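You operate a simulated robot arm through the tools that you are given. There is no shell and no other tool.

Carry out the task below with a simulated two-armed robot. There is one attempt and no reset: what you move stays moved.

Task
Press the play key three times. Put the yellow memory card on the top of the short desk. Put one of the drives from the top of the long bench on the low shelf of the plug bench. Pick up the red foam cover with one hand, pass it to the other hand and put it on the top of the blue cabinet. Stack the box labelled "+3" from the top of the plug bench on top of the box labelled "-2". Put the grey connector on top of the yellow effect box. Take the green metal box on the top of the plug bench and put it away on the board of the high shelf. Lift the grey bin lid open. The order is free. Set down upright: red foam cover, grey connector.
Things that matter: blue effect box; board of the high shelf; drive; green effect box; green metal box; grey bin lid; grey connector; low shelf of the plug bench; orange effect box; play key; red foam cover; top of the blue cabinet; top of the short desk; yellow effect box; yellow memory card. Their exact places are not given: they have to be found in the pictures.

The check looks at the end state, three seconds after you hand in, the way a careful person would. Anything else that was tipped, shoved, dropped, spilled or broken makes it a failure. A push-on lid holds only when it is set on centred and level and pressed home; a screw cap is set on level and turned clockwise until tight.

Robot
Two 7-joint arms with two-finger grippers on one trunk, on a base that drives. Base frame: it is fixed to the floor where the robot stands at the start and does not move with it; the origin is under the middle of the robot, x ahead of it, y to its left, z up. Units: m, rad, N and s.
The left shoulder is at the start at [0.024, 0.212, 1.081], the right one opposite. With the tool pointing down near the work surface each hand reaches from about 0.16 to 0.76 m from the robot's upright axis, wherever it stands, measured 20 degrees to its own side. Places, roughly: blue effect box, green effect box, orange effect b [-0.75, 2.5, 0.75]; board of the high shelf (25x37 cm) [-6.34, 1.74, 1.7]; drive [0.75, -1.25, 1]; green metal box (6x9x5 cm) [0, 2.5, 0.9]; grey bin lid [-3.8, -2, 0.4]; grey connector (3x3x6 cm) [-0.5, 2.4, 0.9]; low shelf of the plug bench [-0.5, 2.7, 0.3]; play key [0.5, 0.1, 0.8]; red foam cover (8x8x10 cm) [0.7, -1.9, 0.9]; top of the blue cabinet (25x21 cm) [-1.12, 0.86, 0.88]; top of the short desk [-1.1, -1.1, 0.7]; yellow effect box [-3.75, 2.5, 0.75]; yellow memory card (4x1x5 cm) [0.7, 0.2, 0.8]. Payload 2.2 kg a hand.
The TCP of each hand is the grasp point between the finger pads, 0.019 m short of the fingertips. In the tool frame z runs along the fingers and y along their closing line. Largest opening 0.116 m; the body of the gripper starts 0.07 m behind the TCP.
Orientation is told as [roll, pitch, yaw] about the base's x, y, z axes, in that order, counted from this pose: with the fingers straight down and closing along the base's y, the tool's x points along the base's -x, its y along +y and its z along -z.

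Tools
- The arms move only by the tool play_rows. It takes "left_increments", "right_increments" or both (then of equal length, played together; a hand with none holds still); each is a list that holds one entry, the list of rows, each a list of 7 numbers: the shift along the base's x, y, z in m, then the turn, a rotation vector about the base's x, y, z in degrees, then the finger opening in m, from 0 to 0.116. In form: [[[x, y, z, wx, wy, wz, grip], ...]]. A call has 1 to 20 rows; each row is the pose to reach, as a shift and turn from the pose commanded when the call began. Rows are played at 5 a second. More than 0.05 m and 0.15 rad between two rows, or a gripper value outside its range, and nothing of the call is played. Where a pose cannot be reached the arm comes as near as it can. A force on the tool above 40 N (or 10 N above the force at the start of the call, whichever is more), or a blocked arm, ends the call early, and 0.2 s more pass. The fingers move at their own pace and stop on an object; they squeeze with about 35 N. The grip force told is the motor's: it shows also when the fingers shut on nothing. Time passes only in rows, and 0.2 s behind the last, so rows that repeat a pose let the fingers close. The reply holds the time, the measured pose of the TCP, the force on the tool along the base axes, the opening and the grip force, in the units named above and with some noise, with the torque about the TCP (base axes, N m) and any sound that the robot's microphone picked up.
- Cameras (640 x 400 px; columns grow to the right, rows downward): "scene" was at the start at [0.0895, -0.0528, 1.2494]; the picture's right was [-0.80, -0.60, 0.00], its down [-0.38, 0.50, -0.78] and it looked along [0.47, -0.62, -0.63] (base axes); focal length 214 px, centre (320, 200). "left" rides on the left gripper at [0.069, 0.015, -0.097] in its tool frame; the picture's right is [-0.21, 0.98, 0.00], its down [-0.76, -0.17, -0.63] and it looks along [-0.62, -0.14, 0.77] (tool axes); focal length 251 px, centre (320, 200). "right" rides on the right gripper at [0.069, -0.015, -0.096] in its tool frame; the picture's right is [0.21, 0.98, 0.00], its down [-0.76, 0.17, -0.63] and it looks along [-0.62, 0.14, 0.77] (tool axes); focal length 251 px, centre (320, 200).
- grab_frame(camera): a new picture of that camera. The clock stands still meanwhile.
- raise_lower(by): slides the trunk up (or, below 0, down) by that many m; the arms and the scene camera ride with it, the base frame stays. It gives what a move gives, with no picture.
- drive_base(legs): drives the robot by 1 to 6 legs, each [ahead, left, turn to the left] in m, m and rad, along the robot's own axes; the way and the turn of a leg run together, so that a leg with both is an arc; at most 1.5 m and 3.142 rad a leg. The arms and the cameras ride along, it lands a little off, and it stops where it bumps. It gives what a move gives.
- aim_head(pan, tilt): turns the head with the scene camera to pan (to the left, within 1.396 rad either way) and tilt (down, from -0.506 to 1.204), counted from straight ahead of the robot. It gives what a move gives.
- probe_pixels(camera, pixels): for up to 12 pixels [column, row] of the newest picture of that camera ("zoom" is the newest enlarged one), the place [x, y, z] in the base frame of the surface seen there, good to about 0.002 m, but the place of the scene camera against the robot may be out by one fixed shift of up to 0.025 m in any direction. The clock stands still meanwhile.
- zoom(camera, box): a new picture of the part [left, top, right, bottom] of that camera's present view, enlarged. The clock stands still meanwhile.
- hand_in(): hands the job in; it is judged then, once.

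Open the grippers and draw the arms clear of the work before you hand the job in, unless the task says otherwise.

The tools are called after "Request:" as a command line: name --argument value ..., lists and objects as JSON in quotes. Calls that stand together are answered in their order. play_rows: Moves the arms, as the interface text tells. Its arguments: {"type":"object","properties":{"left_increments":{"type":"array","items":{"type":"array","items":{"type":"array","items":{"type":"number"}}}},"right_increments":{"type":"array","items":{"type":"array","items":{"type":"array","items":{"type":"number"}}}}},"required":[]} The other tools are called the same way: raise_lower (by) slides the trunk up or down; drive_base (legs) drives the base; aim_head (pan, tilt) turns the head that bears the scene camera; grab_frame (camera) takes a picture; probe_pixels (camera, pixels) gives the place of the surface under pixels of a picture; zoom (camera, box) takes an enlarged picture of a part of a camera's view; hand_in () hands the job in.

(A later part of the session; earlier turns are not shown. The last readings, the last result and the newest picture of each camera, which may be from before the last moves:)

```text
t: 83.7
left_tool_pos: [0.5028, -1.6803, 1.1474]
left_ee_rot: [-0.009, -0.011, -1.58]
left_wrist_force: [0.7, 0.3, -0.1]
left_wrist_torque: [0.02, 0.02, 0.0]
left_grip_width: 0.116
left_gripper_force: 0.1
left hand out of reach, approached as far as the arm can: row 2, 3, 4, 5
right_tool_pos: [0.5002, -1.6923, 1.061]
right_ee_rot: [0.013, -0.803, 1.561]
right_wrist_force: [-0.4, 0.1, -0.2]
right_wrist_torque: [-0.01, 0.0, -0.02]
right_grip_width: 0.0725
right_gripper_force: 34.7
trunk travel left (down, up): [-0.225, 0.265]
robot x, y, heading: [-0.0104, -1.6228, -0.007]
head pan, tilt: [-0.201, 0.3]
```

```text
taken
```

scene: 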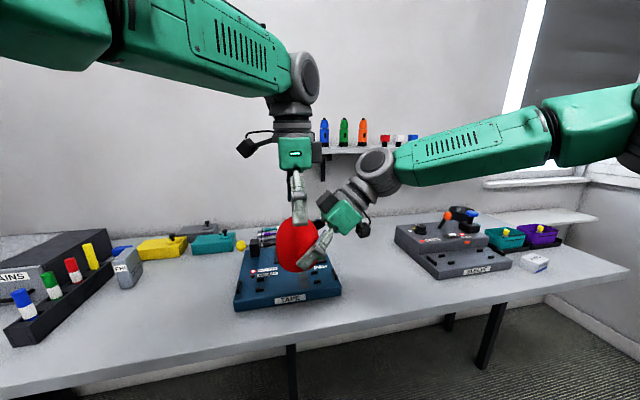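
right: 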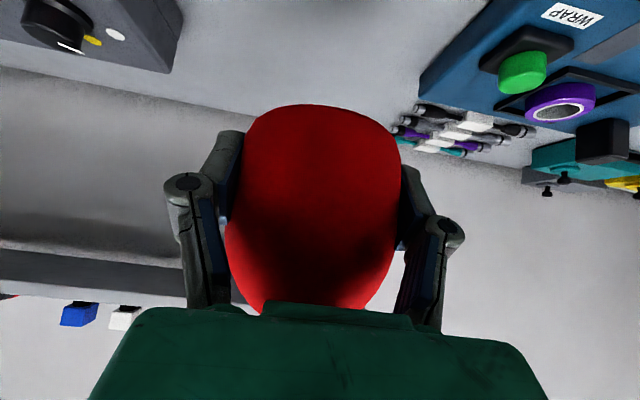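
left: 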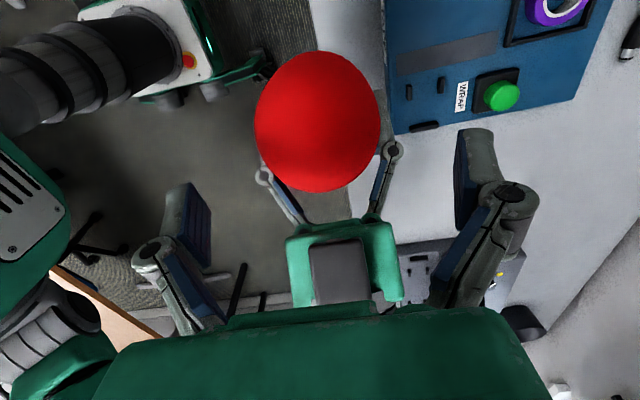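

The left fingers straddle the foam top. I descend 4 cm slowly to TCP z≈1.106 (fingertips ~4.5 cm below the foam's top, above the right fingers).

Request:
play_rows --left_increments '[[[-0.001, 0, -0.012, 0, 0, 0, 0.116], [-0.001, 0, -0.022, 0, 0, 0, 0.116], [-0.001, 0, -0.032, 0, 0, 0, 0.116], [-0.001, 0, -0.041, 0, 0, 0, 0.116], [-0.001, 0, -0.041, 0, 0, 0, 0.116]]]'

Request:
grab_frame --camera "left"

Request:
zoom --camera "scene" --box '[220, 120, 400, 300]'

```text
t: 84.9
left_tool_pos: [0.5014, -1.6803, 1.1064]
left_ee_rot: [-0.009, -0.01, -1.579]
left_wrist_force: [-0.6, 0.6, 0.2]
left_wrist_torque: [-0.01, -0.04, -0.03]
left_grip_width: 0.116
left_gripper_force: 0.0
right_tool_pos: [0.5009, -1.6919, 1.0602]
right_ee_rot: [0.01, -0.801, 1.561]
right_wrist_force: [-0.2, 0.1, 0.8]
right_wrist_torque: [0.02, 0.03, 0.02]
right_grip_width: 0.0724
right_gripper_force: 34.9
trunk travel left (down, up): [-0.225, 0.265]
robot x, y, heading: [-0.0074, -1.6233, -0.013]
head pan, tilt: [-0.201, 0.3]
```

```text
taken
```

left: 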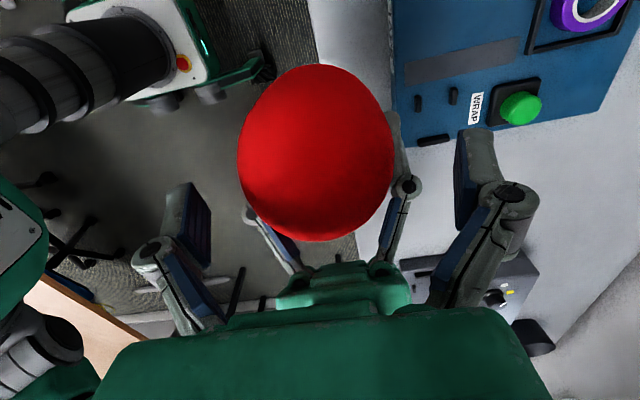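

```text
2.22 times, centred on (310, 210) of scene
```

zoom: 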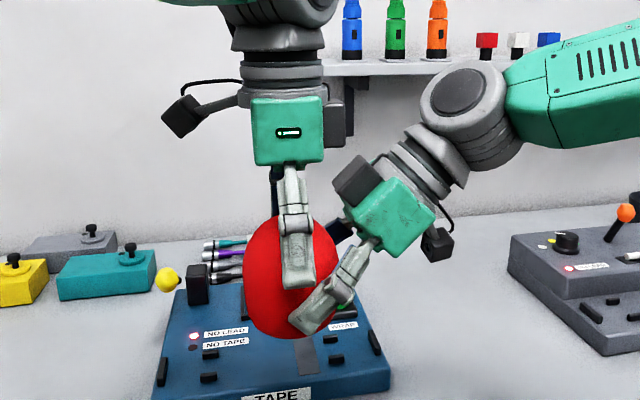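

The left fingertips sit just above the right fingers. I close the left hand on the foam while the right still holds.

Request:
play_rows --left_increments '[[[0, 0, 0.001, 0, 0, 0, 0.1], [0, 0, 0.001, 0, 0, 0, 0.09], [0, 0, 0.001, 0, 0, 0, 0.08], [0, 0, 0.001, 0, 0, 0, 0.07], [0, 0, 0.001, 0, 0, 0, 0.06], [0, 0, 0.001, 0, 0, 0, 0.05], [0, 0, 0.001, 0, 0, 0, 0.05]]]'

Request:
grab_frame --camera "left"

Request:
zoom --camera "scene" --box '[220, 120, 400, 300]'

```text
t: 86.5
left_tool_pos: [0.5005, -1.6793, 1.1066]
left_ee_rot: [-0.012, -0.009, -1.579]
left_wrist_force: [-26.8, 2.3, 10.2]
left_wrist_torque: [0.0, 0.5, -0.04]
left_grip_width: 0.0729
left_gripper_force: 34.6
right_tool_pos: [0.5028, -1.6925, 1.0613]
right_ee_rot: [0.011, -0.803, 1.556]
right_wrist_force: [26.5, -3.4, -11.2]
right_wrist_torque: [-0.04, 0.7, -0.25]
right_grip_width: 0.0721
right_gripper_force: 35.4
trunk travel left (down, up): [-0.225, 0.265]
robot x, y, heading: [-0.0074, -1.6236, -0.004]
head pan, tilt: [-0.201, 0.3]
```

```text
taken
```

left: 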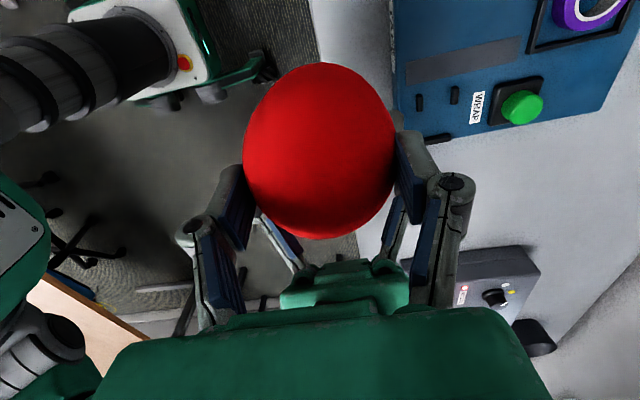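

```text
2.22 times, centred on (310, 210) of scene
```

zoom: 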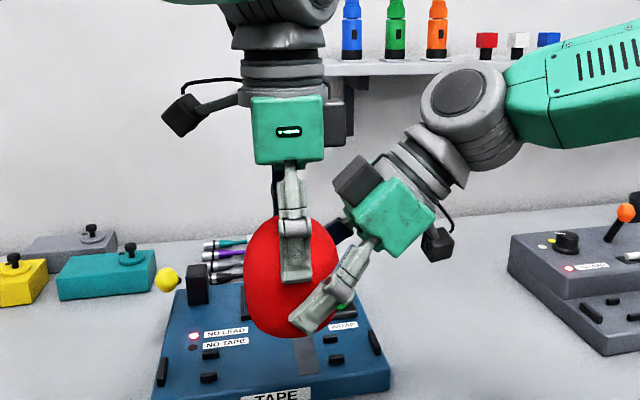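

Both hands hold; there is a 27 N side force along x from a small misalignment. I relieve it by shifting the left hand −2 mm in x, z −1 mm.

Request:
play_rows --left_increments '[[[-0.001, 0, -0.0005, 0, 0, 0, 0.05], [-0.002, 0, -0.0008, 0, 0, 0, 0.05], [-0.002, 0, -0.0008, 0, 0, 0, 0.05]]]'

```text
t: 87.3
left_tool_pos: [0.5, -1.6789, 1.1074]
left_ee_rot: [-0.009, -0.012, -1.579]
left_wrist_force: [-17.2, 4.4, 12.7]
left_wrist_torque: [0.17, 0.5, -0.09]
left_grip_width: 0.0728
left_gripper_force: 35.4
right_tool_pos: [0.5007, -1.6919, 1.0595]
right_ee_rot: [0.014, -0.801, 1.56]
right_wrist_force: [17.9, -5.4, -11.5]
right_wrist_torque: [-0.1, 0.34, -0.17]
right_grip_width: 0.072
right_gripper_force: 34.8
trunk travel left (down, up): [-0.225, 0.265]
robot x, y, heading: [-0.0103, -1.628, -0.012]
head pan, tilt: [-0.201, 0.3]
```

The force fell by about 5 N/mm. I shift another −3 mm in x and +2 mm in z.

Request:
play_rows --left_increments '[[[-0.001, 0.0005, 0.001, 0, 0, 0, 0.05], [-0.002, 0.0005, 0.002, 0, 0, 0, 0.05], [-0.003, 0.0005, 0.002, 0, 0, 0, 0.05], [-0.003, 0.0005, 0.002, 0, 0, 0, 0.05]]]'

```text
t: 88.3
left_tool_pos: [0.4981, -1.6784, 1.1083]
left_ee_rot: [-0.007, -0.01, -1.58]
left_wrist_force: [13.7, 5.1, -6.8]
left_wrist_torque: [0.18, -0.41, 0.09]
left_grip_width: 0.0732
left_gripper_force: 35.5
right_tool_pos: [0.4999, -1.6924, 1.0614]
right_ee_rot: [0.013, -0.802, 1.561]
right_wrist_force: [-13.2, -5.8, 6.2]
right_wrist_torque: [0.2, -0.19, 0.09]
right_grip_width: 0.0717
right_gripper_force: 34.8
trunk travel left (down, up): [-0.225, 0.265]
robot x, y, heading: [-0.0077, -1.6219, -0.006]
head pan, tilt: [-0.201, 0.3]
```

Slight overshoot (+14 N). I back off +1.2 mm in x and −0.7 mm in z, then open the right hand gradually.

Request:
play_rows --left_increments '[[[0.0012, 0.0, -0.0007, 0, 0, 0, 0.05], [0.0012, 0.0, -0.0007, 0, 0, 0, 0.05], [0.0012, 0.0, -0.0007, 0, 0, 0, 0.05]]]'

Request:
play_rows --right_increments '[[[0, 0, 0, 0, 0, 0, 0.074], [0, 0, 0, 0, 0, 0, 0.08], [0, 0, 0, 0, 0, 0, 0.09], [0, 0, 0, 0, 0, 0, 0.1], [0, 0, 0, 0, 0, 0, 0.11]]]'

Request:
zoom --camera "scene" --box '[220, 120, 400, 300]'

```text
t: 89.1
left_tool_pos: [0.4974, -1.6797, 1.1073]
left_ee_rot: [-0.009, -0.012, -1.578]
left_wrist_force: [20.4, 5.1, -8.5]
left_wrist_torque: [0.23, -0.46, -0.06]
left_grip_width: 0.0729
left_gripper_force: 35.3
right_tool_pos: [0.5007, -1.692, 1.0607]
right_ee_rot: [0.011, -0.8, 1.561]
right_wrist_force: [-20.1, -3.8, 7.4]
right_wrist_torque: [0.05, -0.51, 0.33]
right_grip_width: 0.0715
right_gripper_force: 34.8
trunk travel left (down, up): [-0.225, 0.265]
robot x, y, heading: [-0.011, -1.6201, -0.006]
head pan, tilt: [-0.201, 0.3]
```

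```text
t: 90.3
left_tool_pos: [0.4976, -1.6789, 1.1073]
left_ee_rot: [-0.011, -0.01, -1.581]
left_wrist_force: [-1.6, -0.1, -0.1]
left_wrist_torque: [-0.03, -0.02, -0.01]
left_grip_width: 0.0728
left_gripper_force: 34.9
right_tool_pos: [0.5008, -1.6923, 1.0585]
right_ee_rot: [0.012, -0.8, 1.56]
right_wrist_force: [0.4, -0.3, -0.1]
right_wrist_torque: [0.0, 0.0, -0.02]
right_grip_width: 0.1102
right_gripper_force: 0.1
trunk travel left (down, up): [-0.225, 0.265]
robot x, y, heading: [-0.0098, -1.6243, -0.007]
head pan, tilt: [-0.201, 0.3]
```

```text
2.22 times, centred on (310, 210) of scene
```

zoom: 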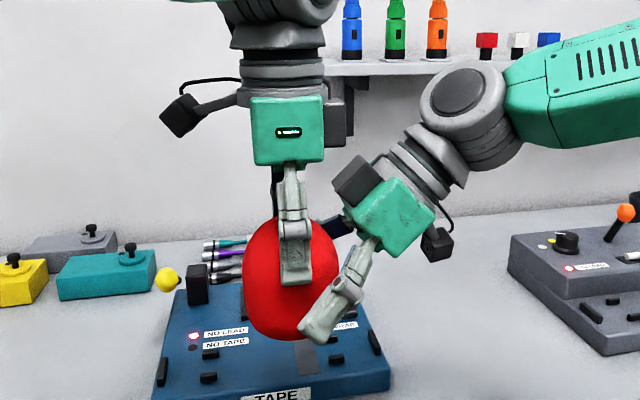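

The left hand now holds the foam alone (0.073 m, 35 N). I withdraw the right hand horizontally to the right, then up.

Request:
play_rows --right_increments '[[[0, -0.02, 0.0, 0, 0, 0, 0.11], [0, -0.05, 0.005, 0, 0, 0, 0.116], [0, -0.09, 0.015, 0, 0, 0, 0.116], [0, -0.13, 0.03, 0, 0, 0, 0.116], [0, -0.17, 0.05, 0, 0, 0, 0.116], [0, -0.19, 0.07, 0, 0, 0, 0.116], [0, -0.19, 0.07, 0, 0, 0, 0.116]]]'

Request:
grab_frame --camera "left"

Request:
zoom --camera "scene" --box '[220, 120, 400, 300]'

Request:
grab_frame --camera "right"

```text
t: 91.9
left_tool_pos: [0.4987, -1.6796, 1.1076]
left_ee_rot: [-0.012, -0.011, -1.579]
left_wrist_force: [-0.2, 0.4, 0.3]
left_wrist_torque: [0.03, -0.01, 0.0]
left_grip_width: 0.0728
left_gripper_force: 35.5
right_tool_pos: [0.5016, -1.8795, 1.1298]
right_ee_rot: [0.013, -0.8, 1.558]
right_wrist_force: [-0.1, -0.1, 0.3]
right_wrist_torque: [0.01, 0.0, -0.01]
right_grip_width: 0.116
right_gripper_force: 0.0
trunk travel left (down, up): [-0.225, 0.265]
robot x, y, heading: [-0.0089, -1.6206, -0.006]
head pan, tilt: [-0.201, 0.3]
```

```text
taken
```

left: 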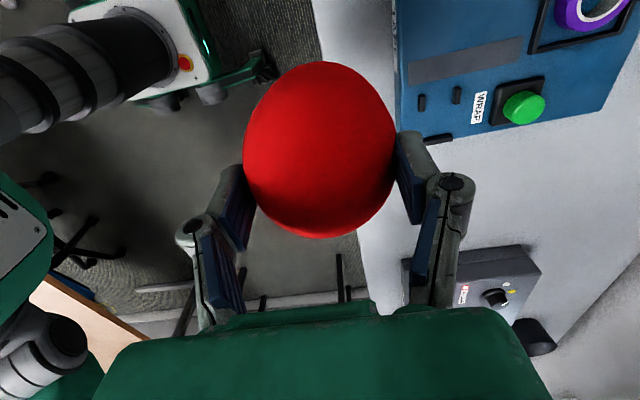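

```text
2.22 times, centred on (310, 210) of scene
```

zoom: 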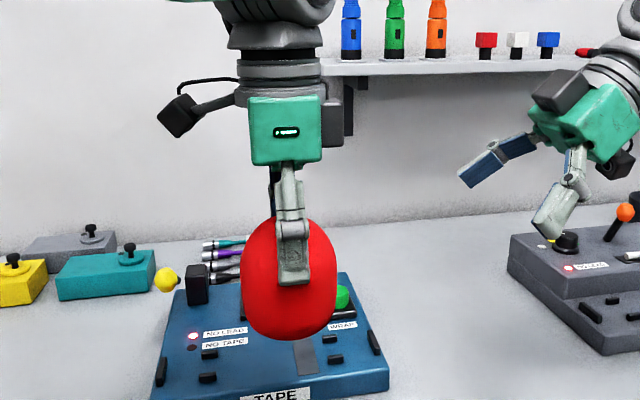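

```text
taken
```

right: 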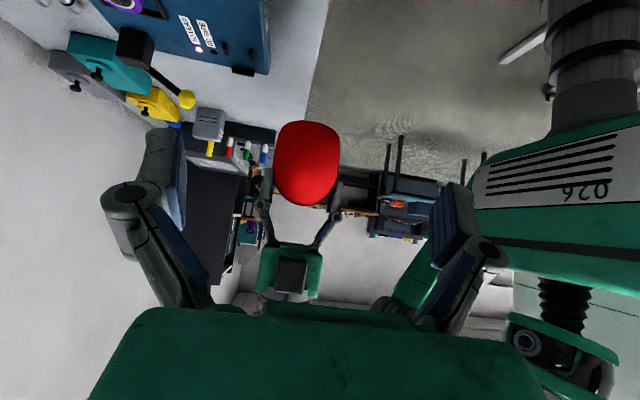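

The foam is in the left hand, upright. I move the left hand (with foam) to the left and the right hand back, undoing the yaw on both.

Request:
play_rows --left_increments '[[[0, 0.02, 0.01, 0, 0, 8, 0.05], [0, 0.04, 0.02, 0, 0, 16, 0.05], [-0.01, 0.06, 0.03, 0, 0, 24, 0.05], [-0.02, 0.085, 0.04, 0, 0, 32, 0.05], [-0.03, 0.11, 0.05, 0, 0, 40, 0.05], [-0.04, 0.135, 0.05, 0, 0, 48, 0.05], [-0.05, 0.16, 0.05, 0, 0, 56, 0.05], [-0.06, 0.185, 0.05, 0, 0, 64, 0.05], [-0.07, 0.21, 0.05, 0, 0, 72, 0.05], [-0.08, 0.23, 0.05, 0, 0, 80, 0.05], [-0.09, 0.25, 0.05, 0, 0, 86, 0.05], [-0.1, 0.26, 0.05, 0, 0, 90.5, 0.05], [-0.1, 0.26, 0.05, 0, 0, 90.5, 0.05]]]' --right_increments '[[[0, -0.005, 0, 0, 0, -8, 0.116], [0, -0.01, 0, 0, 0, -16, 0.116], [0, -0.015, 0, 0, 0, -24, 0.116], [0, -0.02, 0, 0, 0, -32, 0.116], [0, -0.02, 0, 0, 0, -40, 0.116], [0, -0.02, 0, 0, 0, -48, 0.116], [0, -0.02, 0, 0, 0, -56, 0.116], [0, -0.02, 0, 0, 0, -64, 0.116], [0, -0.02, 0, 0, 0, -72, 0.116], [0, -0.02, 0, 0, 0, -80, 0.116], [0, -0.02, 0, 0, 0, -86, 0.116], [0, -0.02, 0, 0, 0, -89.5, 0.116], [0, -0.02, 0, 0, 0, -89.5, 0.116]]]'

Request:
play_rows --right_increments '[[[-0.01, 0, 0, 0, 8, 0, 0.116], [-0.02, 0, 0, 0, 16, 0, 0.116], [-0.03, 0, 0, 0, 24, 0, 0.116], [-0.04, 0, 0, 0, 32, 0, 0.116], [-0.05, 0, 0, 0, 40, 0, 0.116], [-0.06, 0, 0, 0, 46, 0, 0.116], [-0.06, 0, 0, 0, 46, 0, 0.116]]]'

Request:
grab_frame --camera "scene"

```text
t: 94.7
left_tool_pos: [0.3958, -1.4196, 1.1586]
left_ee_rot: [-0.008, -0.011, 0.002]
left_wrist_force: [0.9, -0.3, -0.6]
left_wrist_torque: [0.02, 0.01, -0.02]
left_grip_width: 0.0717
left_gripper_force: 34.9
right_tool_pos: [0.4997, -1.901, 1.1291]
right_ee_rot: [0.011, -0.8, -0.002]
right_wrist_force: [0.3, -0.8, -0.4]
right_wrist_torque: [0.0, 0.01, -0.01]
right_grip_width: 0.1161
right_gripper_force: 0.0
trunk travel left (down, up): [-0.225, 0.265]
robot x, y, heading: [-0.0082, -1.6235, -0.011]
head pan, tilt: [-0.201, 0.3]
```

```text
t: 96.3
left_tool_pos: [0.3963, -1.419, 1.1582]
left_ee_rot: [-0.011, -0.011, 0.0]
left_wrist_force: [0.3, 0.2, -0.1]
left_wrist_torque: [0.0, -0.01, 0.01]
left_grip_width: 0.0717
left_gripper_force: 35.2
right_tool_pos: [0.4395, -1.9008, 1.1303]
right_ee_rot: [0.011, 0.004, 0.001]
right_wrist_force: [0.6, -0.6, -1.8]
right_wrist_torque: [0.02, -0.03, 0.02]
right_grip_width: 0.1162
right_gripper_force: 0.0
trunk travel left (down, up): [-0.225, 0.265]
robot x, y, heading: [-0.0084, -1.625, -0.011]
head pan, tilt: [-0.201, 0.3]
```

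```text
taken
```

scene: 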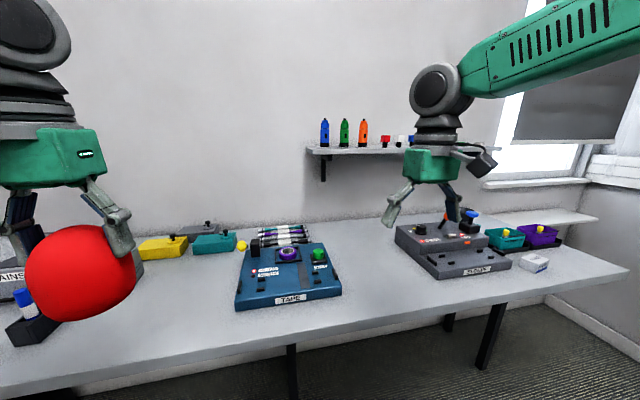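

Both hands are neutral now; I strafe left ~0.66 m so that the right hand comes in front of the FRI drive.

Request:
drive_base --legs '[[0, 0.66, 0.01]]'

Request:
grab_frame --camera "right"

Request:
aim_head --pan -0.2 --tilt 0.6

Request:
grab_frame --camera "scene"

```text
t: 100.0
left_tool_pos: [0.3997, -0.7686, 1.1605]
left_ee_rot: [0.002, -0.011, 0.004]
left_wrist_force: [-0.2, 0.4, -0.5]
left_wrist_torque: [0.05, 0.03, 0.03]
left_grip_width: 0.071
left_gripper_force: 35.4
right_tool_pos: [0.4459, -1.2501, 1.1281]
right_ee_rot: [0.02, 0.004, 0.001]
right_wrist_force: [-0.4, -0.1, -0.7]
right_wrist_torque: [0.04, 0.0, -0.01]
right_grip_width: 0.116
right_gripper_force: 0.1
trunk travel left (down, up): [-0.225, 0.265]
robot x, y, heading: [-0.0047, -0.9679, -0.009]
head pan, tilt: [-0.201, 0.3]
```

```text
taken
```

right: 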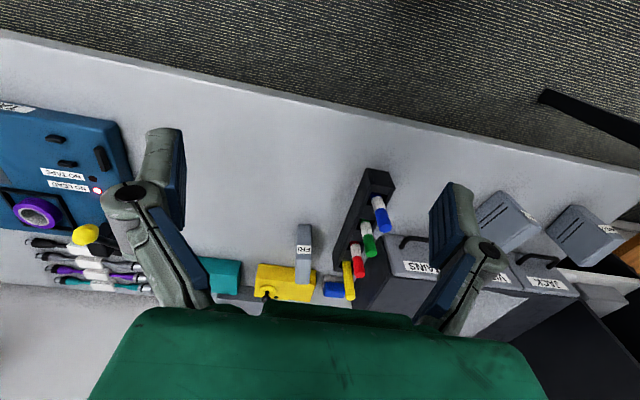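

```text
t: 100.8
left_tool_pos: [0.3975, -0.767, 1.1595]
left_ee_rot: [-0.002, -0.015, 0.001]
left_wrist_force: [0.2, -0.7, -0.2]
left_wrist_torque: [0.03, -0.01, 0.01]
left_grip_width: 0.0708
left_gripper_force: 35.3
right_tool_pos: [0.4424, -1.2485, 1.131]
right_ee_rot: [0.017, 0.002, 0.002]
right_wrist_force: [-0.7, -0.1, 0.9]
right_wrist_torque: [0.02, 0.01, 0.02]
right_grip_width: 0.1159
right_gripper_force: 0.0
trunk travel left (down, up): [-0.225, 0.265]
robot x, y, heading: [-0.0006, -0.9675, -0.008]
head pan, tilt: [-0.201, 0.6]
```

```text
taken
```

scene: 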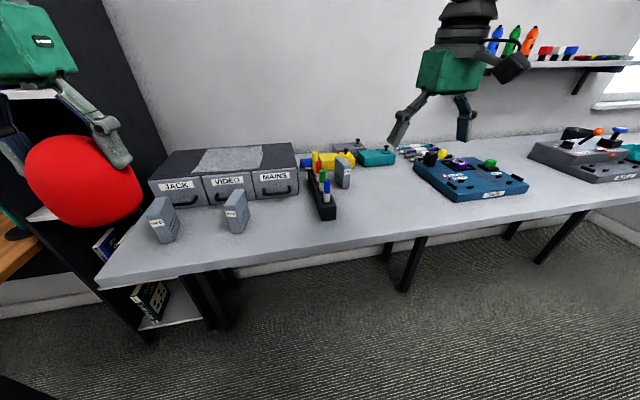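

The left grip width has dropped slightly (0.0728→0.0708); I check the foam in the left hand.

Request:
grab_frame --camera "left"

Request:
zoom --camera "scene" --box '[0, 0, 180, 240]'

```text
taken
```

left: 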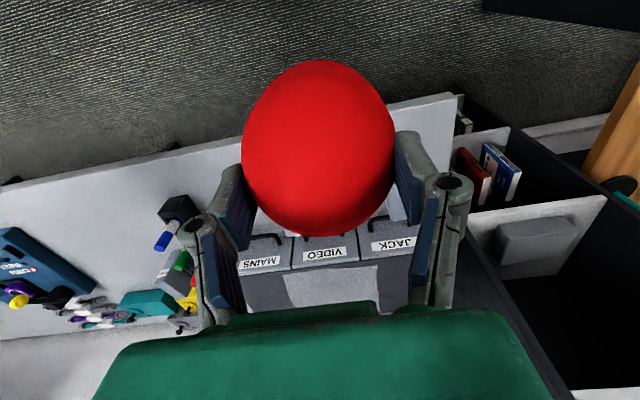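

```text
1.67 times, centred on (90, 120) of scene
```

zoom: 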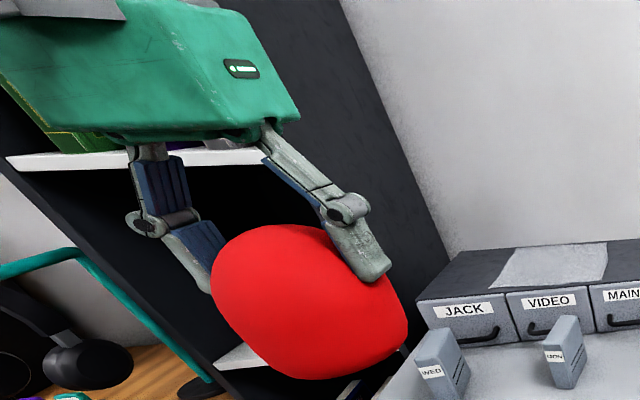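

The foam hasn't moved in the left hand. Now I zoom in on the FRI drive in the right wrist view and probe it.

Request:
zoom --camera "right" --box '[220, 190, 420, 315]'

Request:
probe_pixels --camera "right" --pixels '[[303, 230], [297, 260], [311, 260], [304, 280], [297, 228], [310, 228], [304, 250], [282, 270], [325, 262], [349, 270], [375, 180], [340, 245]]'

```text
3.20 times, centred on (320, 252) of right
```

zoom: 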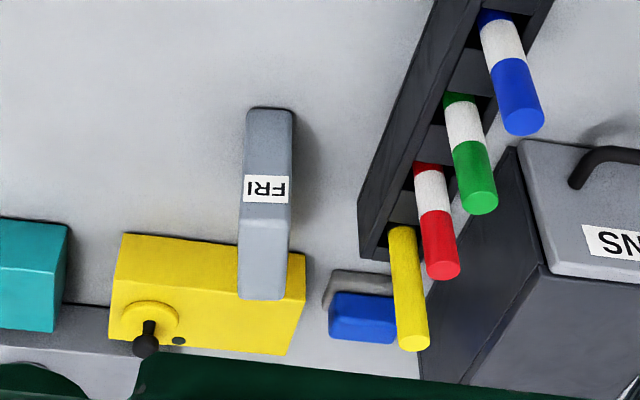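

```text
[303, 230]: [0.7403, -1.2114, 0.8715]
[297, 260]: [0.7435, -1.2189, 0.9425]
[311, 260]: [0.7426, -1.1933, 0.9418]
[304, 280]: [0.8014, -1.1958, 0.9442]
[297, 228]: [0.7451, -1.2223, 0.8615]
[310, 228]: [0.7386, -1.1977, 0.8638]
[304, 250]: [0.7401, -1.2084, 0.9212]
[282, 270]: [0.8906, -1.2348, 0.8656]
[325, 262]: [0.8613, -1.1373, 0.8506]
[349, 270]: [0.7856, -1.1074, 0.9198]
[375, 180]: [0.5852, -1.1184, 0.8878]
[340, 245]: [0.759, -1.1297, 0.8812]
```

Request:
probe_pixels --camera "zoom" --pixels '[[244, 220], [286, 220], [242, 294], [283, 294], [265, 208], [265, 215], [262, 295], [248, 125], [289, 125], [246, 190], [288, 190], [265, 250]]'

```text
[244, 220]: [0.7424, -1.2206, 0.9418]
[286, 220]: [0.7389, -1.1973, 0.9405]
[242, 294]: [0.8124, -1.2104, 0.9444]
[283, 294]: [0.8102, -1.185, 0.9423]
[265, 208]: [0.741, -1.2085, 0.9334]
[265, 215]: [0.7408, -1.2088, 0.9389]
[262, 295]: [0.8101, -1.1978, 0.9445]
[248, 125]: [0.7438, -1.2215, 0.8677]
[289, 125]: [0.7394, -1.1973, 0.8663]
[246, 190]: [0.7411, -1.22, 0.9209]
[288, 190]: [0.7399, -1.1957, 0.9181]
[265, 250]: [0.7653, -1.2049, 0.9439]
```

FRI drive: about 7.5×2.8×9.4 cm, centre (0.777,−1.203), top 0.944, turned +9°. It is at 0.81 m reach, so I drive 0.15 m forward first.

Request:
drive_base --legs '[[0.15, 0, 0.008]]'

Request:
grab_frame --camera "right"

Request:
grab_frame --camera "scene"

```text
t: 102.2
left_tool_pos: [0.5449, -0.7522, 1.1578]
left_ee_rot: [-0.011, -0.011, 0.012]
left_wrist_force: [0.1, 0.7, -0.7]
left_wrist_torque: [0.01, 0.03, -0.01]
left_grip_width: 0.0707
left_gripper_force: 35.0
right_tool_pos: [0.5953, -1.2317, 1.1315]
right_ee_rot: [0.007, 0.002, 0.011]
right_wrist_force: [-0.6, 0.3, -0.6]
right_wrist_torque: [-0.04, 0.01, -0.02]
right_grip_width: 0.116
right_gripper_force: 0.0
trunk travel left (down, up): [-0.225, 0.265]
robot x, y, heading: [0.1425, -0.9637, 0.005]
head pan, tilt: [-0.201, 0.6]
```

```text
taken
```

right: 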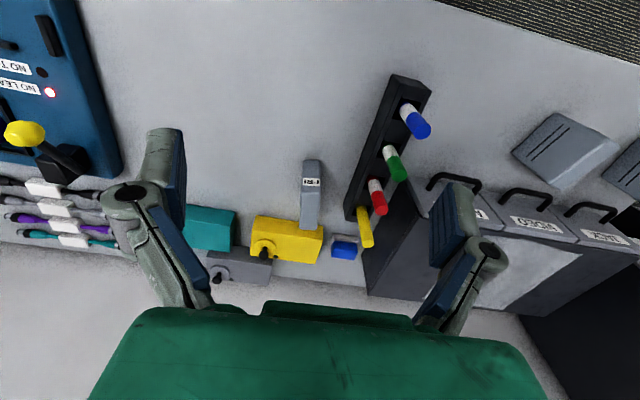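

```text
taken
```

scene: 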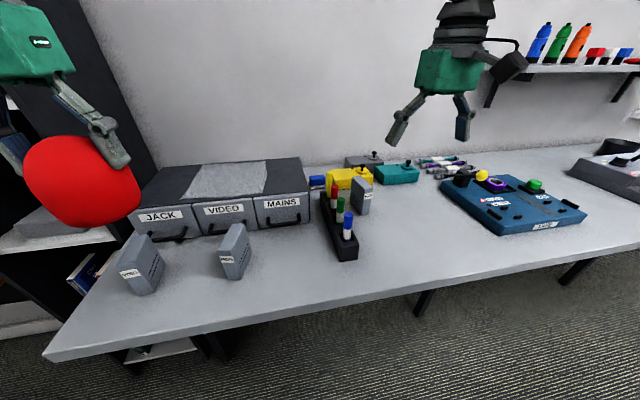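

I re-probe the FRI drive from the new position and the pens near it.

Request:
zoom --camera "right" --box '[260, 130, 400, 280]'

Request:
probe_pixels --camera "zoom" --pixels '[[290, 200], [316, 200], [290, 248], [316, 248], [300, 100], [325, 100], [305, 225], [440, 290], [480, 210], [425, 200]]'

```text
2.67 times, centred on (330, 205) of right
```

zoom: 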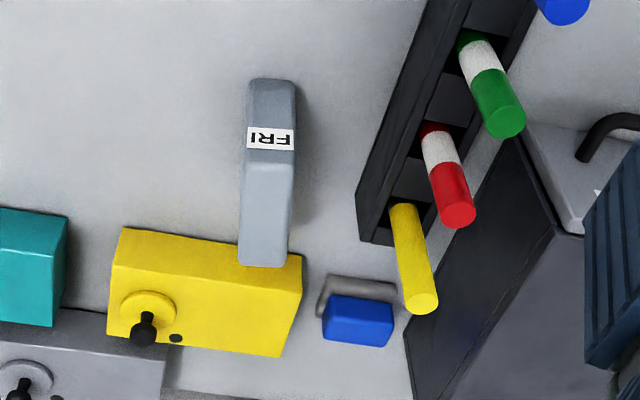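

```text
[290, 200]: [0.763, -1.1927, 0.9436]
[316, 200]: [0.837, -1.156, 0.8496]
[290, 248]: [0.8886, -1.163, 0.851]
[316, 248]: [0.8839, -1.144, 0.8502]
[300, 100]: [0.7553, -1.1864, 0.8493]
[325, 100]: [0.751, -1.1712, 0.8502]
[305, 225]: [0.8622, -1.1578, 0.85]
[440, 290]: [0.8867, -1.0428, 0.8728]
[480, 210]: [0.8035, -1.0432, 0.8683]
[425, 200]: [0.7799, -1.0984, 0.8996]
```

Request:
probe_pixels --camera "zoom" --pixels '[[248, 158], [290, 160], [243, 258], [284, 258], [266, 200], [268, 110], [420, 300], [455, 215], [262, 262]]'

```text
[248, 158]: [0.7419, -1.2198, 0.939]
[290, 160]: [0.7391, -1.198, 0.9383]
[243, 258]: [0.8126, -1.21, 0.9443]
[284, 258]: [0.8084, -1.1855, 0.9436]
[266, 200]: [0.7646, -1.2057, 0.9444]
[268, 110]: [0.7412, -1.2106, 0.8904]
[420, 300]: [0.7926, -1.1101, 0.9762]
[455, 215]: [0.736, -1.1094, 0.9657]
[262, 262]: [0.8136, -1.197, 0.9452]
```

I move the right hand above the drive with yaw +8°, narrow the opening to 0.06, and descend to just above it.

Request:
play_rows --right_increments '[[[0.04, 0.006, 0, 0, 0, 3, 0.1], [0.08, 0.012, 0, 0, 0, 6, 0.08], [0.12, 0.018, 0, 0, 0, 8, 0.06], [0.155, 0.024, 0, 0, 0, 8, 0.06], [0.182, 0.028, 0, 0, 0, 8, 0.06], [0.182, 0.028, -0.04, 0, 0, 8, 0.06], [0.182, 0.028, -0.08, 0, 0, 8, 0.06], [0.182, 0.028, -0.12, 0, 0, 8, 0.06], [0.182, 0.028, -0.15, 0, 0, 8, 0.06], [0.182, 0.028, -0.15, 0, 0, 8, 0.06]]]'

Request:
grab_frame --camera "right"

Request:
grab_frame --camera "scene"

```text
t: 104.4
left_tool_pos: [0.5442, -0.7549, 1.1604]
left_ee_rot: [-0.007, -0.014, 0.009]
left_wrist_force: [-1.0, -0.2, -0.6]
left_wrist_torque: [0.0, -0.03, -0.02]
left_grip_width: 0.0704
left_gripper_force: 34.7
right_tool_pos: [0.7735, -1.2079, 0.9822]
right_ee_rot: [0.011, 0.001, 0.149]
right_wrist_force: [0.4, -0.5, -0.4]
right_wrist_torque: [-0.05, -0.02, 0.01]
right_grip_width: 0.0601
right_gripper_force: 0.0
trunk travel left (down, up): [-0.225, 0.265]
robot x, y, heading: [0.1437, -0.9638, 0.007]
head pan, tilt: [-0.201, 0.6]
```

```text
taken
```

right: 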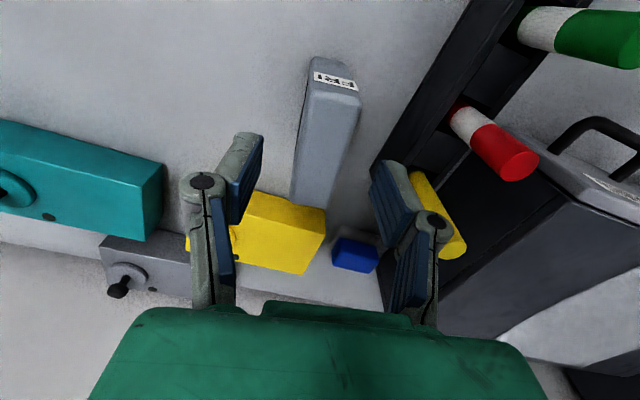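

```text
taken
```

scene: 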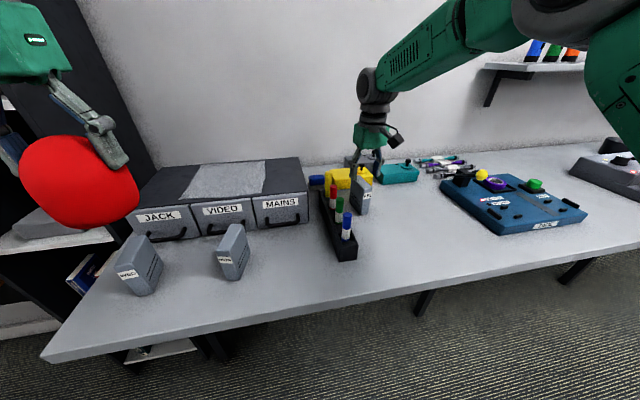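

The fingers straddle the drive top. I adjust +3/+4 mm and descend to TCP z≈0.912.

Request:
play_rows --right_increments '[[[0.003, 0.003, 0, 0, 0, 0, 0.06], [0.003, 0.003, -0.02, 0, 0, 0, 0.06], [0.003, 0.003, -0.04, 0, 0, 0, 0.06], [0.003, 0.003, -0.06, 0, 0, 0, 0.06], [0.003, 0.003, -0.07, 0, 0, 0, 0.06], [0.003, 0.003, -0.07, 0, 0, 0, 0.06]]]'

Request:
grab_frame --camera "right"

```text
t: 105.8
left_tool_pos: [0.5439, -0.7565, 1.1603]
left_ee_rot: [-0.007, -0.014, 0.01]
left_wrist_force: [0.1, -0.2, -0.4]
left_wrist_torque: [0.01, 0.02, -0.01]
left_grip_width: 0.0703
left_gripper_force: 34.7
right_tool_pos: [0.779, -1.2058, 0.9128]
right_ee_rot: [0.01, 0.003, 0.151]
right_wrist_force: [-0.8, -0.2, 0.0]
right_wrist_torque: [-0.01, 0.01, 0.02]
right_grip_width: 0.0597
right_gripper_force: 0.0
trunk travel left (down, up): [-0.225, 0.265]
robot x, y, heading: [0.1442, -0.9624, 0.0]
head pan, tilt: [-0.201, 0.6]
```

```text
taken
```

right: 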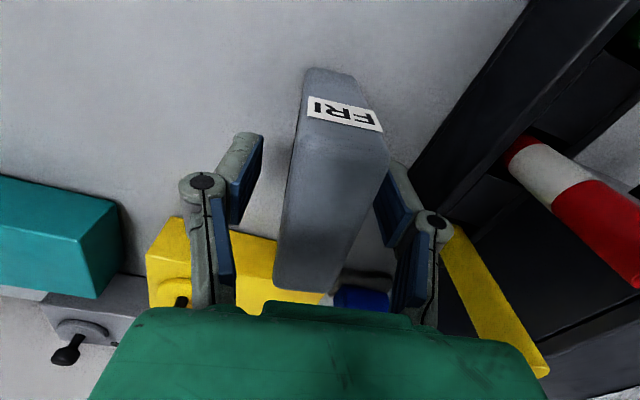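

The drive is closer to the +y finger; I shift +3 mm in y and close.

Request:
play_rows --right_increments '[[[0, 0.003, 0, 0, 0, 0, 0.06], [0, 0.003, 0, 0, 0, 0, 0.045], [0, 0.003, 0, 0, 0, 0, 0.035], [0, 0.003, 0, 0, 0, 0, 0.025], [0, 0.003, 0, 0, 0, 0, 0.015], [0, 0.003, 0, 0, 0, 0, 0.01], [0, 0.003, 0, 0, 0, 0, 0.01]]]'

Request:
grab_frame --camera "right"

```text
t: 107.4
left_tool_pos: [0.5451, -0.756, 1.1603]
left_ee_rot: [-0.008, -0.014, 0.011]
left_wrist_force: [-0.9, -0.5, -0.3]
left_wrist_torque: [-0.02, -0.01, -0.01]
left_grip_width: 0.0699
left_gripper_force: 35.2
right_tool_pos: [0.7791, -1.2029, 0.9136]
right_ee_rot: [0.01, -0.001, 0.151]
right_wrist_force: [0.6, -0.3, 0.4]
right_wrist_torque: [0.04, -0.04, 0.01]
right_grip_width: 0.0305
right_gripper_force: 34.5
trunk travel left (down, up): [-0.225, 0.265]
robot x, y, heading: [0.145, -0.962, -0.002]
head pan, tilt: [-0.201, 0.6]
```

```text
taken
```

right: 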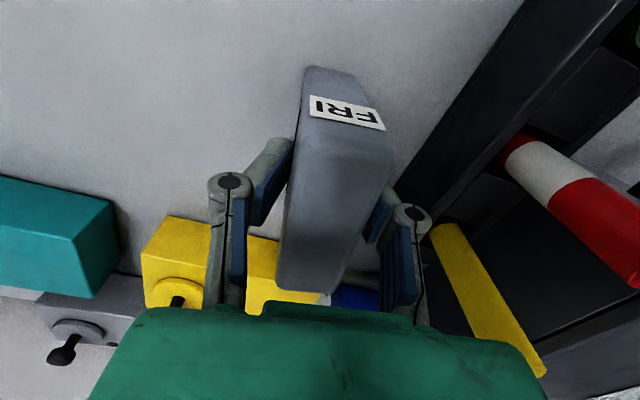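

The FRI drive is gripped (0.0305 m). I lift it straight up and retract.

Request:
play_rows --right_increments '[[[0, 0, 0.01, 0, 0, 0, 0.01], [0, 0, 0.03, 0, 0, 0, 0.01], [0, 0, 0.06, 0, 0, 0, 0.01], [0, 0, 0.1, 0, 0, 0, 0.01], [0, 0, 0.14, 0, 0, 0, 0.01], [0, 0, 0.18, 0, 0, 0, 0.01], [0, 0, 0.22, 0, 0, 0, 0.01], [-0.04, -0.005, 0.24, 0, 0, -2, 0.01], [-0.08, -0.01, 0.24, 0, 0, -4, 0.01], [-0.12, -0.015, 0.24, 0, 0, -6, 0.01], [-0.16, -0.02, 0.24, 0, 0, -8, 0.01], [-0.2, -0.02, 0.24, 0, 0, -8, 0.01], [-0.23, -0.02, 0.24, 0, 0, -8, 0.01], [-0.23, -0.02, 0.24, 0, 0, -8, 0.01]]]'

Request:
grab_frame --camera "right"

Request:
grab_frame --camera "left"

Request:
grab_frame --camera "scene"

```text
t: 110.4
left_tool_pos: [0.546, -0.7589, 1.1598]
left_ee_rot: [-0.005, -0.012, 0.01]
left_wrist_force: [-0.5, -0.2, 0.3]
left_wrist_torque: [-0.04, -0.02, -0.03]
left_grip_width: 0.07
left_gripper_force: 35.1
right_tool_pos: [0.5468, -1.2264, 1.1523]
right_ee_rot: [0.012, 0.0, 0.01]
right_wrist_force: [0.1, 0.3, -2.6]
right_wrist_torque: [0.0, 0.0, 0.01]
right_grip_width: 0.0307
right_gripper_force: 35.0
trunk travel left (down, up): [-0.225, 0.265]
robot x, y, heading: [0.1456, -0.9703, 0.005]
head pan, tilt: [-0.201, 0.6]
```

```text
taken
```

right: 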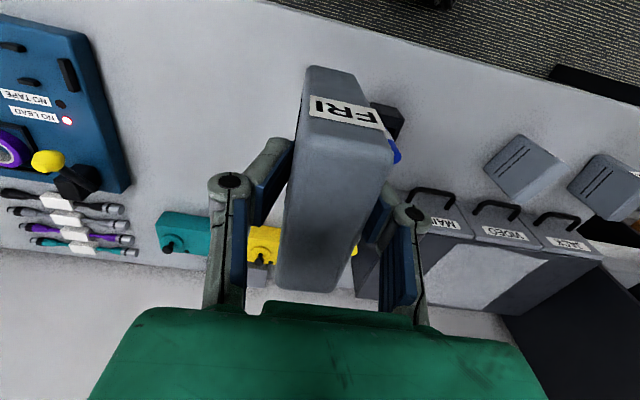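

```text
taken
```

left: 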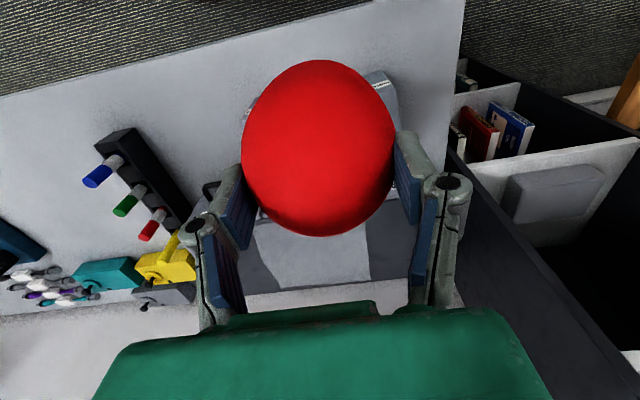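

```text
taken
```

scene: 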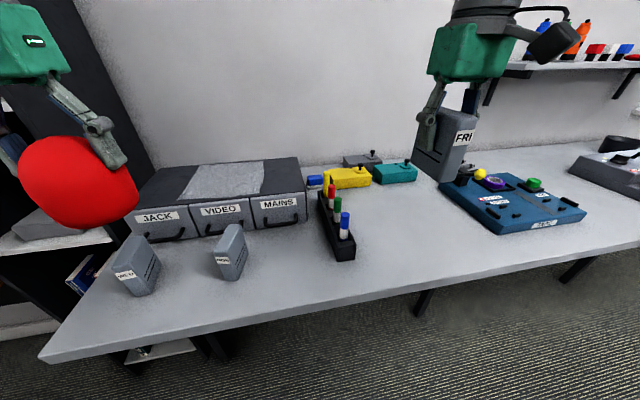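

The drive is held in the right hand, the foam in the left. I back off from the bench and strafe to the open floor, then turn left toward the blue cabinet.

Request:
drive_base --legs '[[-0.27, 0, 0], [0, 0.95, 0]]'

Request:
drive_base --legs '[[-0.15, 0, 0], [0, 0, 1.57]]'

Request:
aim_head --pan 0.8 --tilt 0.45

Request:
grab_frame --camera "scene"

Request:
aim_head --pan 0.0 --tilt 0.45

Request:
grab_frame --camera "scene"

```text
t: 116.9
left_tool_pos: [0.2663, 0.2066, 1.1609]
left_ee_rot: [-0.007, -0.015, 0.015]
left_wrist_force: [-0.4, 0.2, -0.6]
left_wrist_torque: [0.02, -0.02, 0.01]
left_grip_width: 0.07
left_gripper_force: 34.7
right_tool_pos: [0.2711, -0.2599, 1.1514]
right_ee_rot: [0.01, 0.0, 0.016]
right_wrist_force: [-0.5, 0.4, -2.4]
right_wrist_torque: [-0.01, 0.02, 0.01]
right_grip_width: 0.031
right_gripper_force: 35.3
trunk travel left (down, up): [-0.225, 0.265]
robot x, y, heading: [-0.1336, -0.0068, 0.01]
head pan, tilt: [-0.201, 0.6]
```

```text
t: 122.1
left_tool_pos: [-0.4921, 0.3922, 1.1599]
left_ee_rot: [-0.008, -0.015, 1.583]
left_wrist_force: [-0.3, 0.4, -0.5]
left_wrist_torque: [0.02, 0.01, -0.02]
left_grip_width: 0.0697
left_gripper_force: 34.6
right_tool_pos: [-0.0242, 0.3955, 1.1514]
right_ee_rot: [0.011, 0.0, 1.583]
right_wrist_force: [0.1, -0.1, -2.2]
right_wrist_torque: [-0.03, 0.01, 0.01]
right_grip_width: 0.0305
right_gripper_force: 35.2
trunk travel left (down, up): [-0.225, 0.265]
robot x, y, heading: [-0.2834, -0.0075, 1.57]
head pan, tilt: [-0.201, 0.6]
```

```text
t: 123.4
left_tool_pos: [-0.4928, 0.3896, 1.1612]
left_ee_rot: [-0.009, -0.017, 1.583]
left_wrist_force: [0.0, -0.1, 0.5]
left_wrist_torque: [0.0, -0.01, -0.01]
left_grip_width: 0.0698
left_gripper_force: 35.0
right_tool_pos: [-0.0268, 0.3936, 1.1525]
right_ee_rot: [0.009, -0.003, 1.584]
right_wrist_force: [0.0, 0.2, -1.9]
right_wrist_torque: [0.03, 0.0, 0.01]
right_grip_width: 0.0307
right_gripper_force: 35.9
trunk travel left (down, up): [-0.225, 0.265]
robot x, y, heading: [-0.2836, -0.0008, 1.578]
head pan, tilt: [0.799, 0.45]
```

```text
taken
```

scene: 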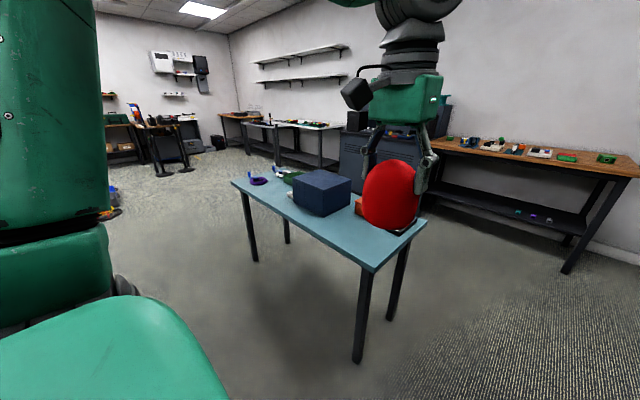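

```text
t: 124.5
left_tool_pos: [-0.493, 0.389, 1.1613]
left_ee_rot: [-0.008, -0.018, 1.583]
left_wrist_force: [0.4, 0.9, -0.1]
left_wrist_torque: [-0.03, 0.01, 0.02]
left_grip_width: 0.0695
left_gripper_force: 35.0
right_tool_pos: [-0.0255, 0.3934, 1.1524]
right_ee_rot: [0.009, -0.004, 1.584]
right_wrist_force: [0.5, -0.4, -2.8]
right_wrist_torque: [-0.02, -0.02, 0.0]
right_grip_width: 0.0305
right_gripper_force: 35.1
trunk travel left (down, up): [-0.225, 0.265]
robot x, y, heading: [-0.2842, -0.0028, 1.578]
head pan, tilt: [0.0, 0.45]
```

```text
taken
```

scene: 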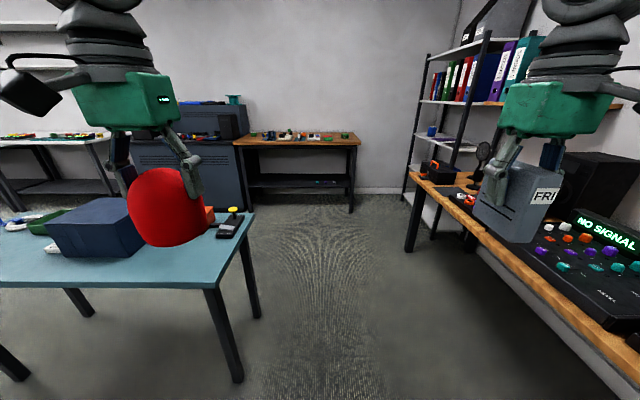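

The dark blue box on the teal table looks like the blue cabinet. I probe it.

Request:
probe_pixels --camera "scene" --pixels '[[95, 205], [120, 200], [60, 210], [100, 240], [215, 280], [250, 218], [200, 260], [120, 272], [232, 225], [300, 150], [40, 220], [210, 215]]'

Request:
aim_head --pan 0.6 --tilt 0.5

Request:
grab_frame --camera "scene"

```text
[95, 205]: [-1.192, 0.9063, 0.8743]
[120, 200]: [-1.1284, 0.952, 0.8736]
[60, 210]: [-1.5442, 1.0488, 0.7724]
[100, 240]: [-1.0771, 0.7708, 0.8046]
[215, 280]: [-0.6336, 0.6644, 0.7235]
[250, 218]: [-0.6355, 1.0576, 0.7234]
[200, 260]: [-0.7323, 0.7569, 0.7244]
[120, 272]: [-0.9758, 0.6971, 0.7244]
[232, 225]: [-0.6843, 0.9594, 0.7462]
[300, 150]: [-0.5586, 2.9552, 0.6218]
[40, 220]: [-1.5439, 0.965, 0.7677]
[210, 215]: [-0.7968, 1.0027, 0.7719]
```

```text
t: 125.5
left_tool_pos: [-0.4912, 0.3904, 1.1615]
left_ee_rot: [-0.006, -0.017, 1.581]
left_wrist_force: [-0.2, 0.1, -0.8]
left_wrist_torque: [0.0, -0.03, -0.01]
left_grip_width: 0.0699
left_gripper_force: 35.0
right_tool_pos: [-0.0254, 0.3934, 1.1525]
right_ee_rot: [0.011, -0.005, 1.582]
right_wrist_force: [0.1, -0.4, -2.3]
right_wrist_torque: [0.0, 0.0, 0.01]
right_grip_width: 0.0308
right_gripper_force: 34.7
trunk travel left (down, up): [-0.225, 0.265]
robot x, y, heading: [-0.2841, -0.0058, 1.577]
head pan, tilt: [0.6, 0.499]
```

```text
taken
```

scene: 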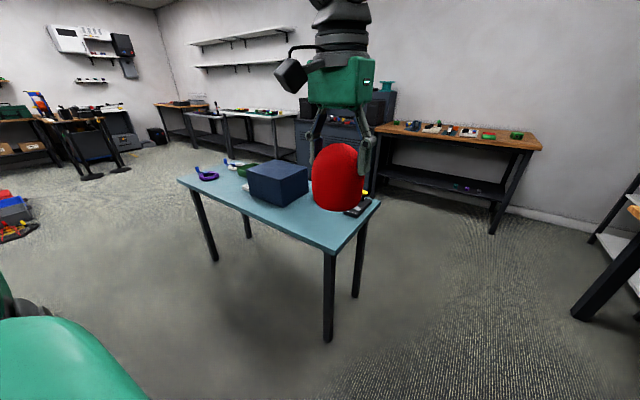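

The blue cabinet's top is at z≈0.87, around (−1.12, 0.87), on the teal table whose near edge is at y≈0.66. I drive to about (−0.95, 0.2).

Request:
drive_base --legs '[[0.2, 0.66, 0]]'

Request:
aim_head --pan 0.2 --tilt 0.6

Request:
grab_frame --camera "scene"

Request:
grab_frame --camera "left"

```text
t: 129.3
left_tool_pos: [-1.1336, 0.592, 1.1627]
left_ee_rot: [0.004, -0.019, 1.573]
left_wrist_force: [-0.3, 0.0, 0.1]
left_wrist_torque: [0.02, 0.05, 0.01]
left_grip_width: 0.0696
left_gripper_force: 35.1
right_tool_pos: [-0.6667, 0.5892, 1.1492]
right_ee_rot: [0.02, -0.003, 1.573]
right_wrist_force: [-0.1, 0.1, -2.1]
right_wrist_torque: [-0.02, 0.03, -0.02]
right_grip_width: 0.0306
right_gripper_force: 35.0
trunk travel left (down, up): [-0.225, 0.265]
robot x, y, heading: [-0.94, 0.1923, 1.563]
head pan, tilt: [0.6, 0.499]
```

```text
t: 130.1
left_tool_pos: [-1.1345, 0.5872, 1.1639]
left_ee_rot: [0.0, -0.019, 1.57]
left_wrist_force: [1.2, -0.1, -0.7]
left_wrist_torque: [-0.02, 0.12, 0.03]
left_grip_width: 0.0696
left_gripper_force: 35.4
right_tool_pos: [-0.6667, 0.5872, 1.1514]
right_ee_rot: [0.019, -0.005, 1.572]
right_wrist_force: [0.4, -0.2, -2.7]
right_wrist_torque: [-0.03, 0.03, 0.02]
right_grip_width: 0.0306
right_gripper_force: 35.1
trunk travel left (down, up): [-0.225, 0.265]
robot x, y, heading: [-0.9376, 0.1933, 1.569]
head pan, tilt: [0.201, 0.6]
```

```text
taken
```

scene: 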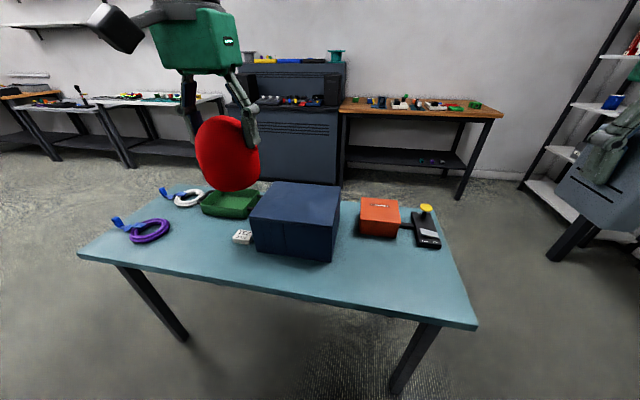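

```text
taken
```

left: 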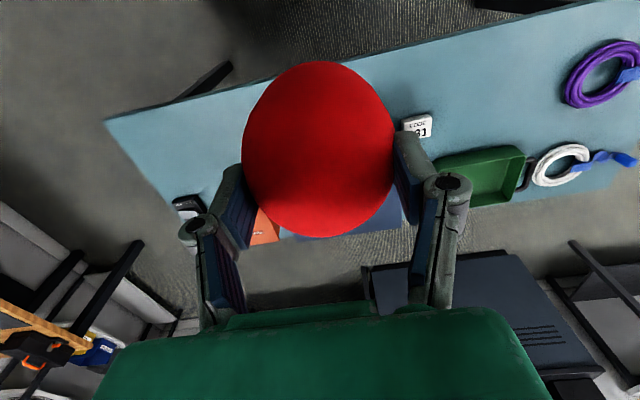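

I probe the corners of the blue cabinet's top and the foam's lower outline.

Request:
zoom --camera "scene" --box '[160, 90, 400, 270]'

Request:
probe_pixels --camera "scene" --pixels '[[253, 222], [335, 226], [340, 188], [283, 183], [295, 205], [318, 205], [290, 240], [228, 190], [228, 150], [380, 205]]'

```text
2.22 times, centred on (280, 180) of scene
```

zoom: 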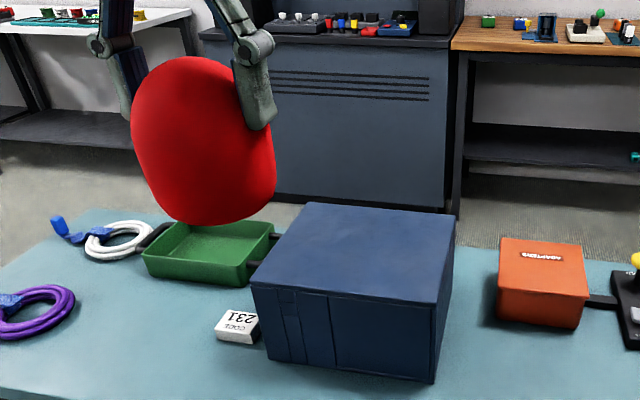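

```text
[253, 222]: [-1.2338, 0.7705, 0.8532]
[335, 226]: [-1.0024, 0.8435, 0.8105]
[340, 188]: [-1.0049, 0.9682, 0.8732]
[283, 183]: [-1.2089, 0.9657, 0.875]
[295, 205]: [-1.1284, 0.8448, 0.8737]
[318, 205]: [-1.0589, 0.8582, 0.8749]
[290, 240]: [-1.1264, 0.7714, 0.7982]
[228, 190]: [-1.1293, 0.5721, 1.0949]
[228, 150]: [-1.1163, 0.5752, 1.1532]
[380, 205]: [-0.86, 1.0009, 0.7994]
```

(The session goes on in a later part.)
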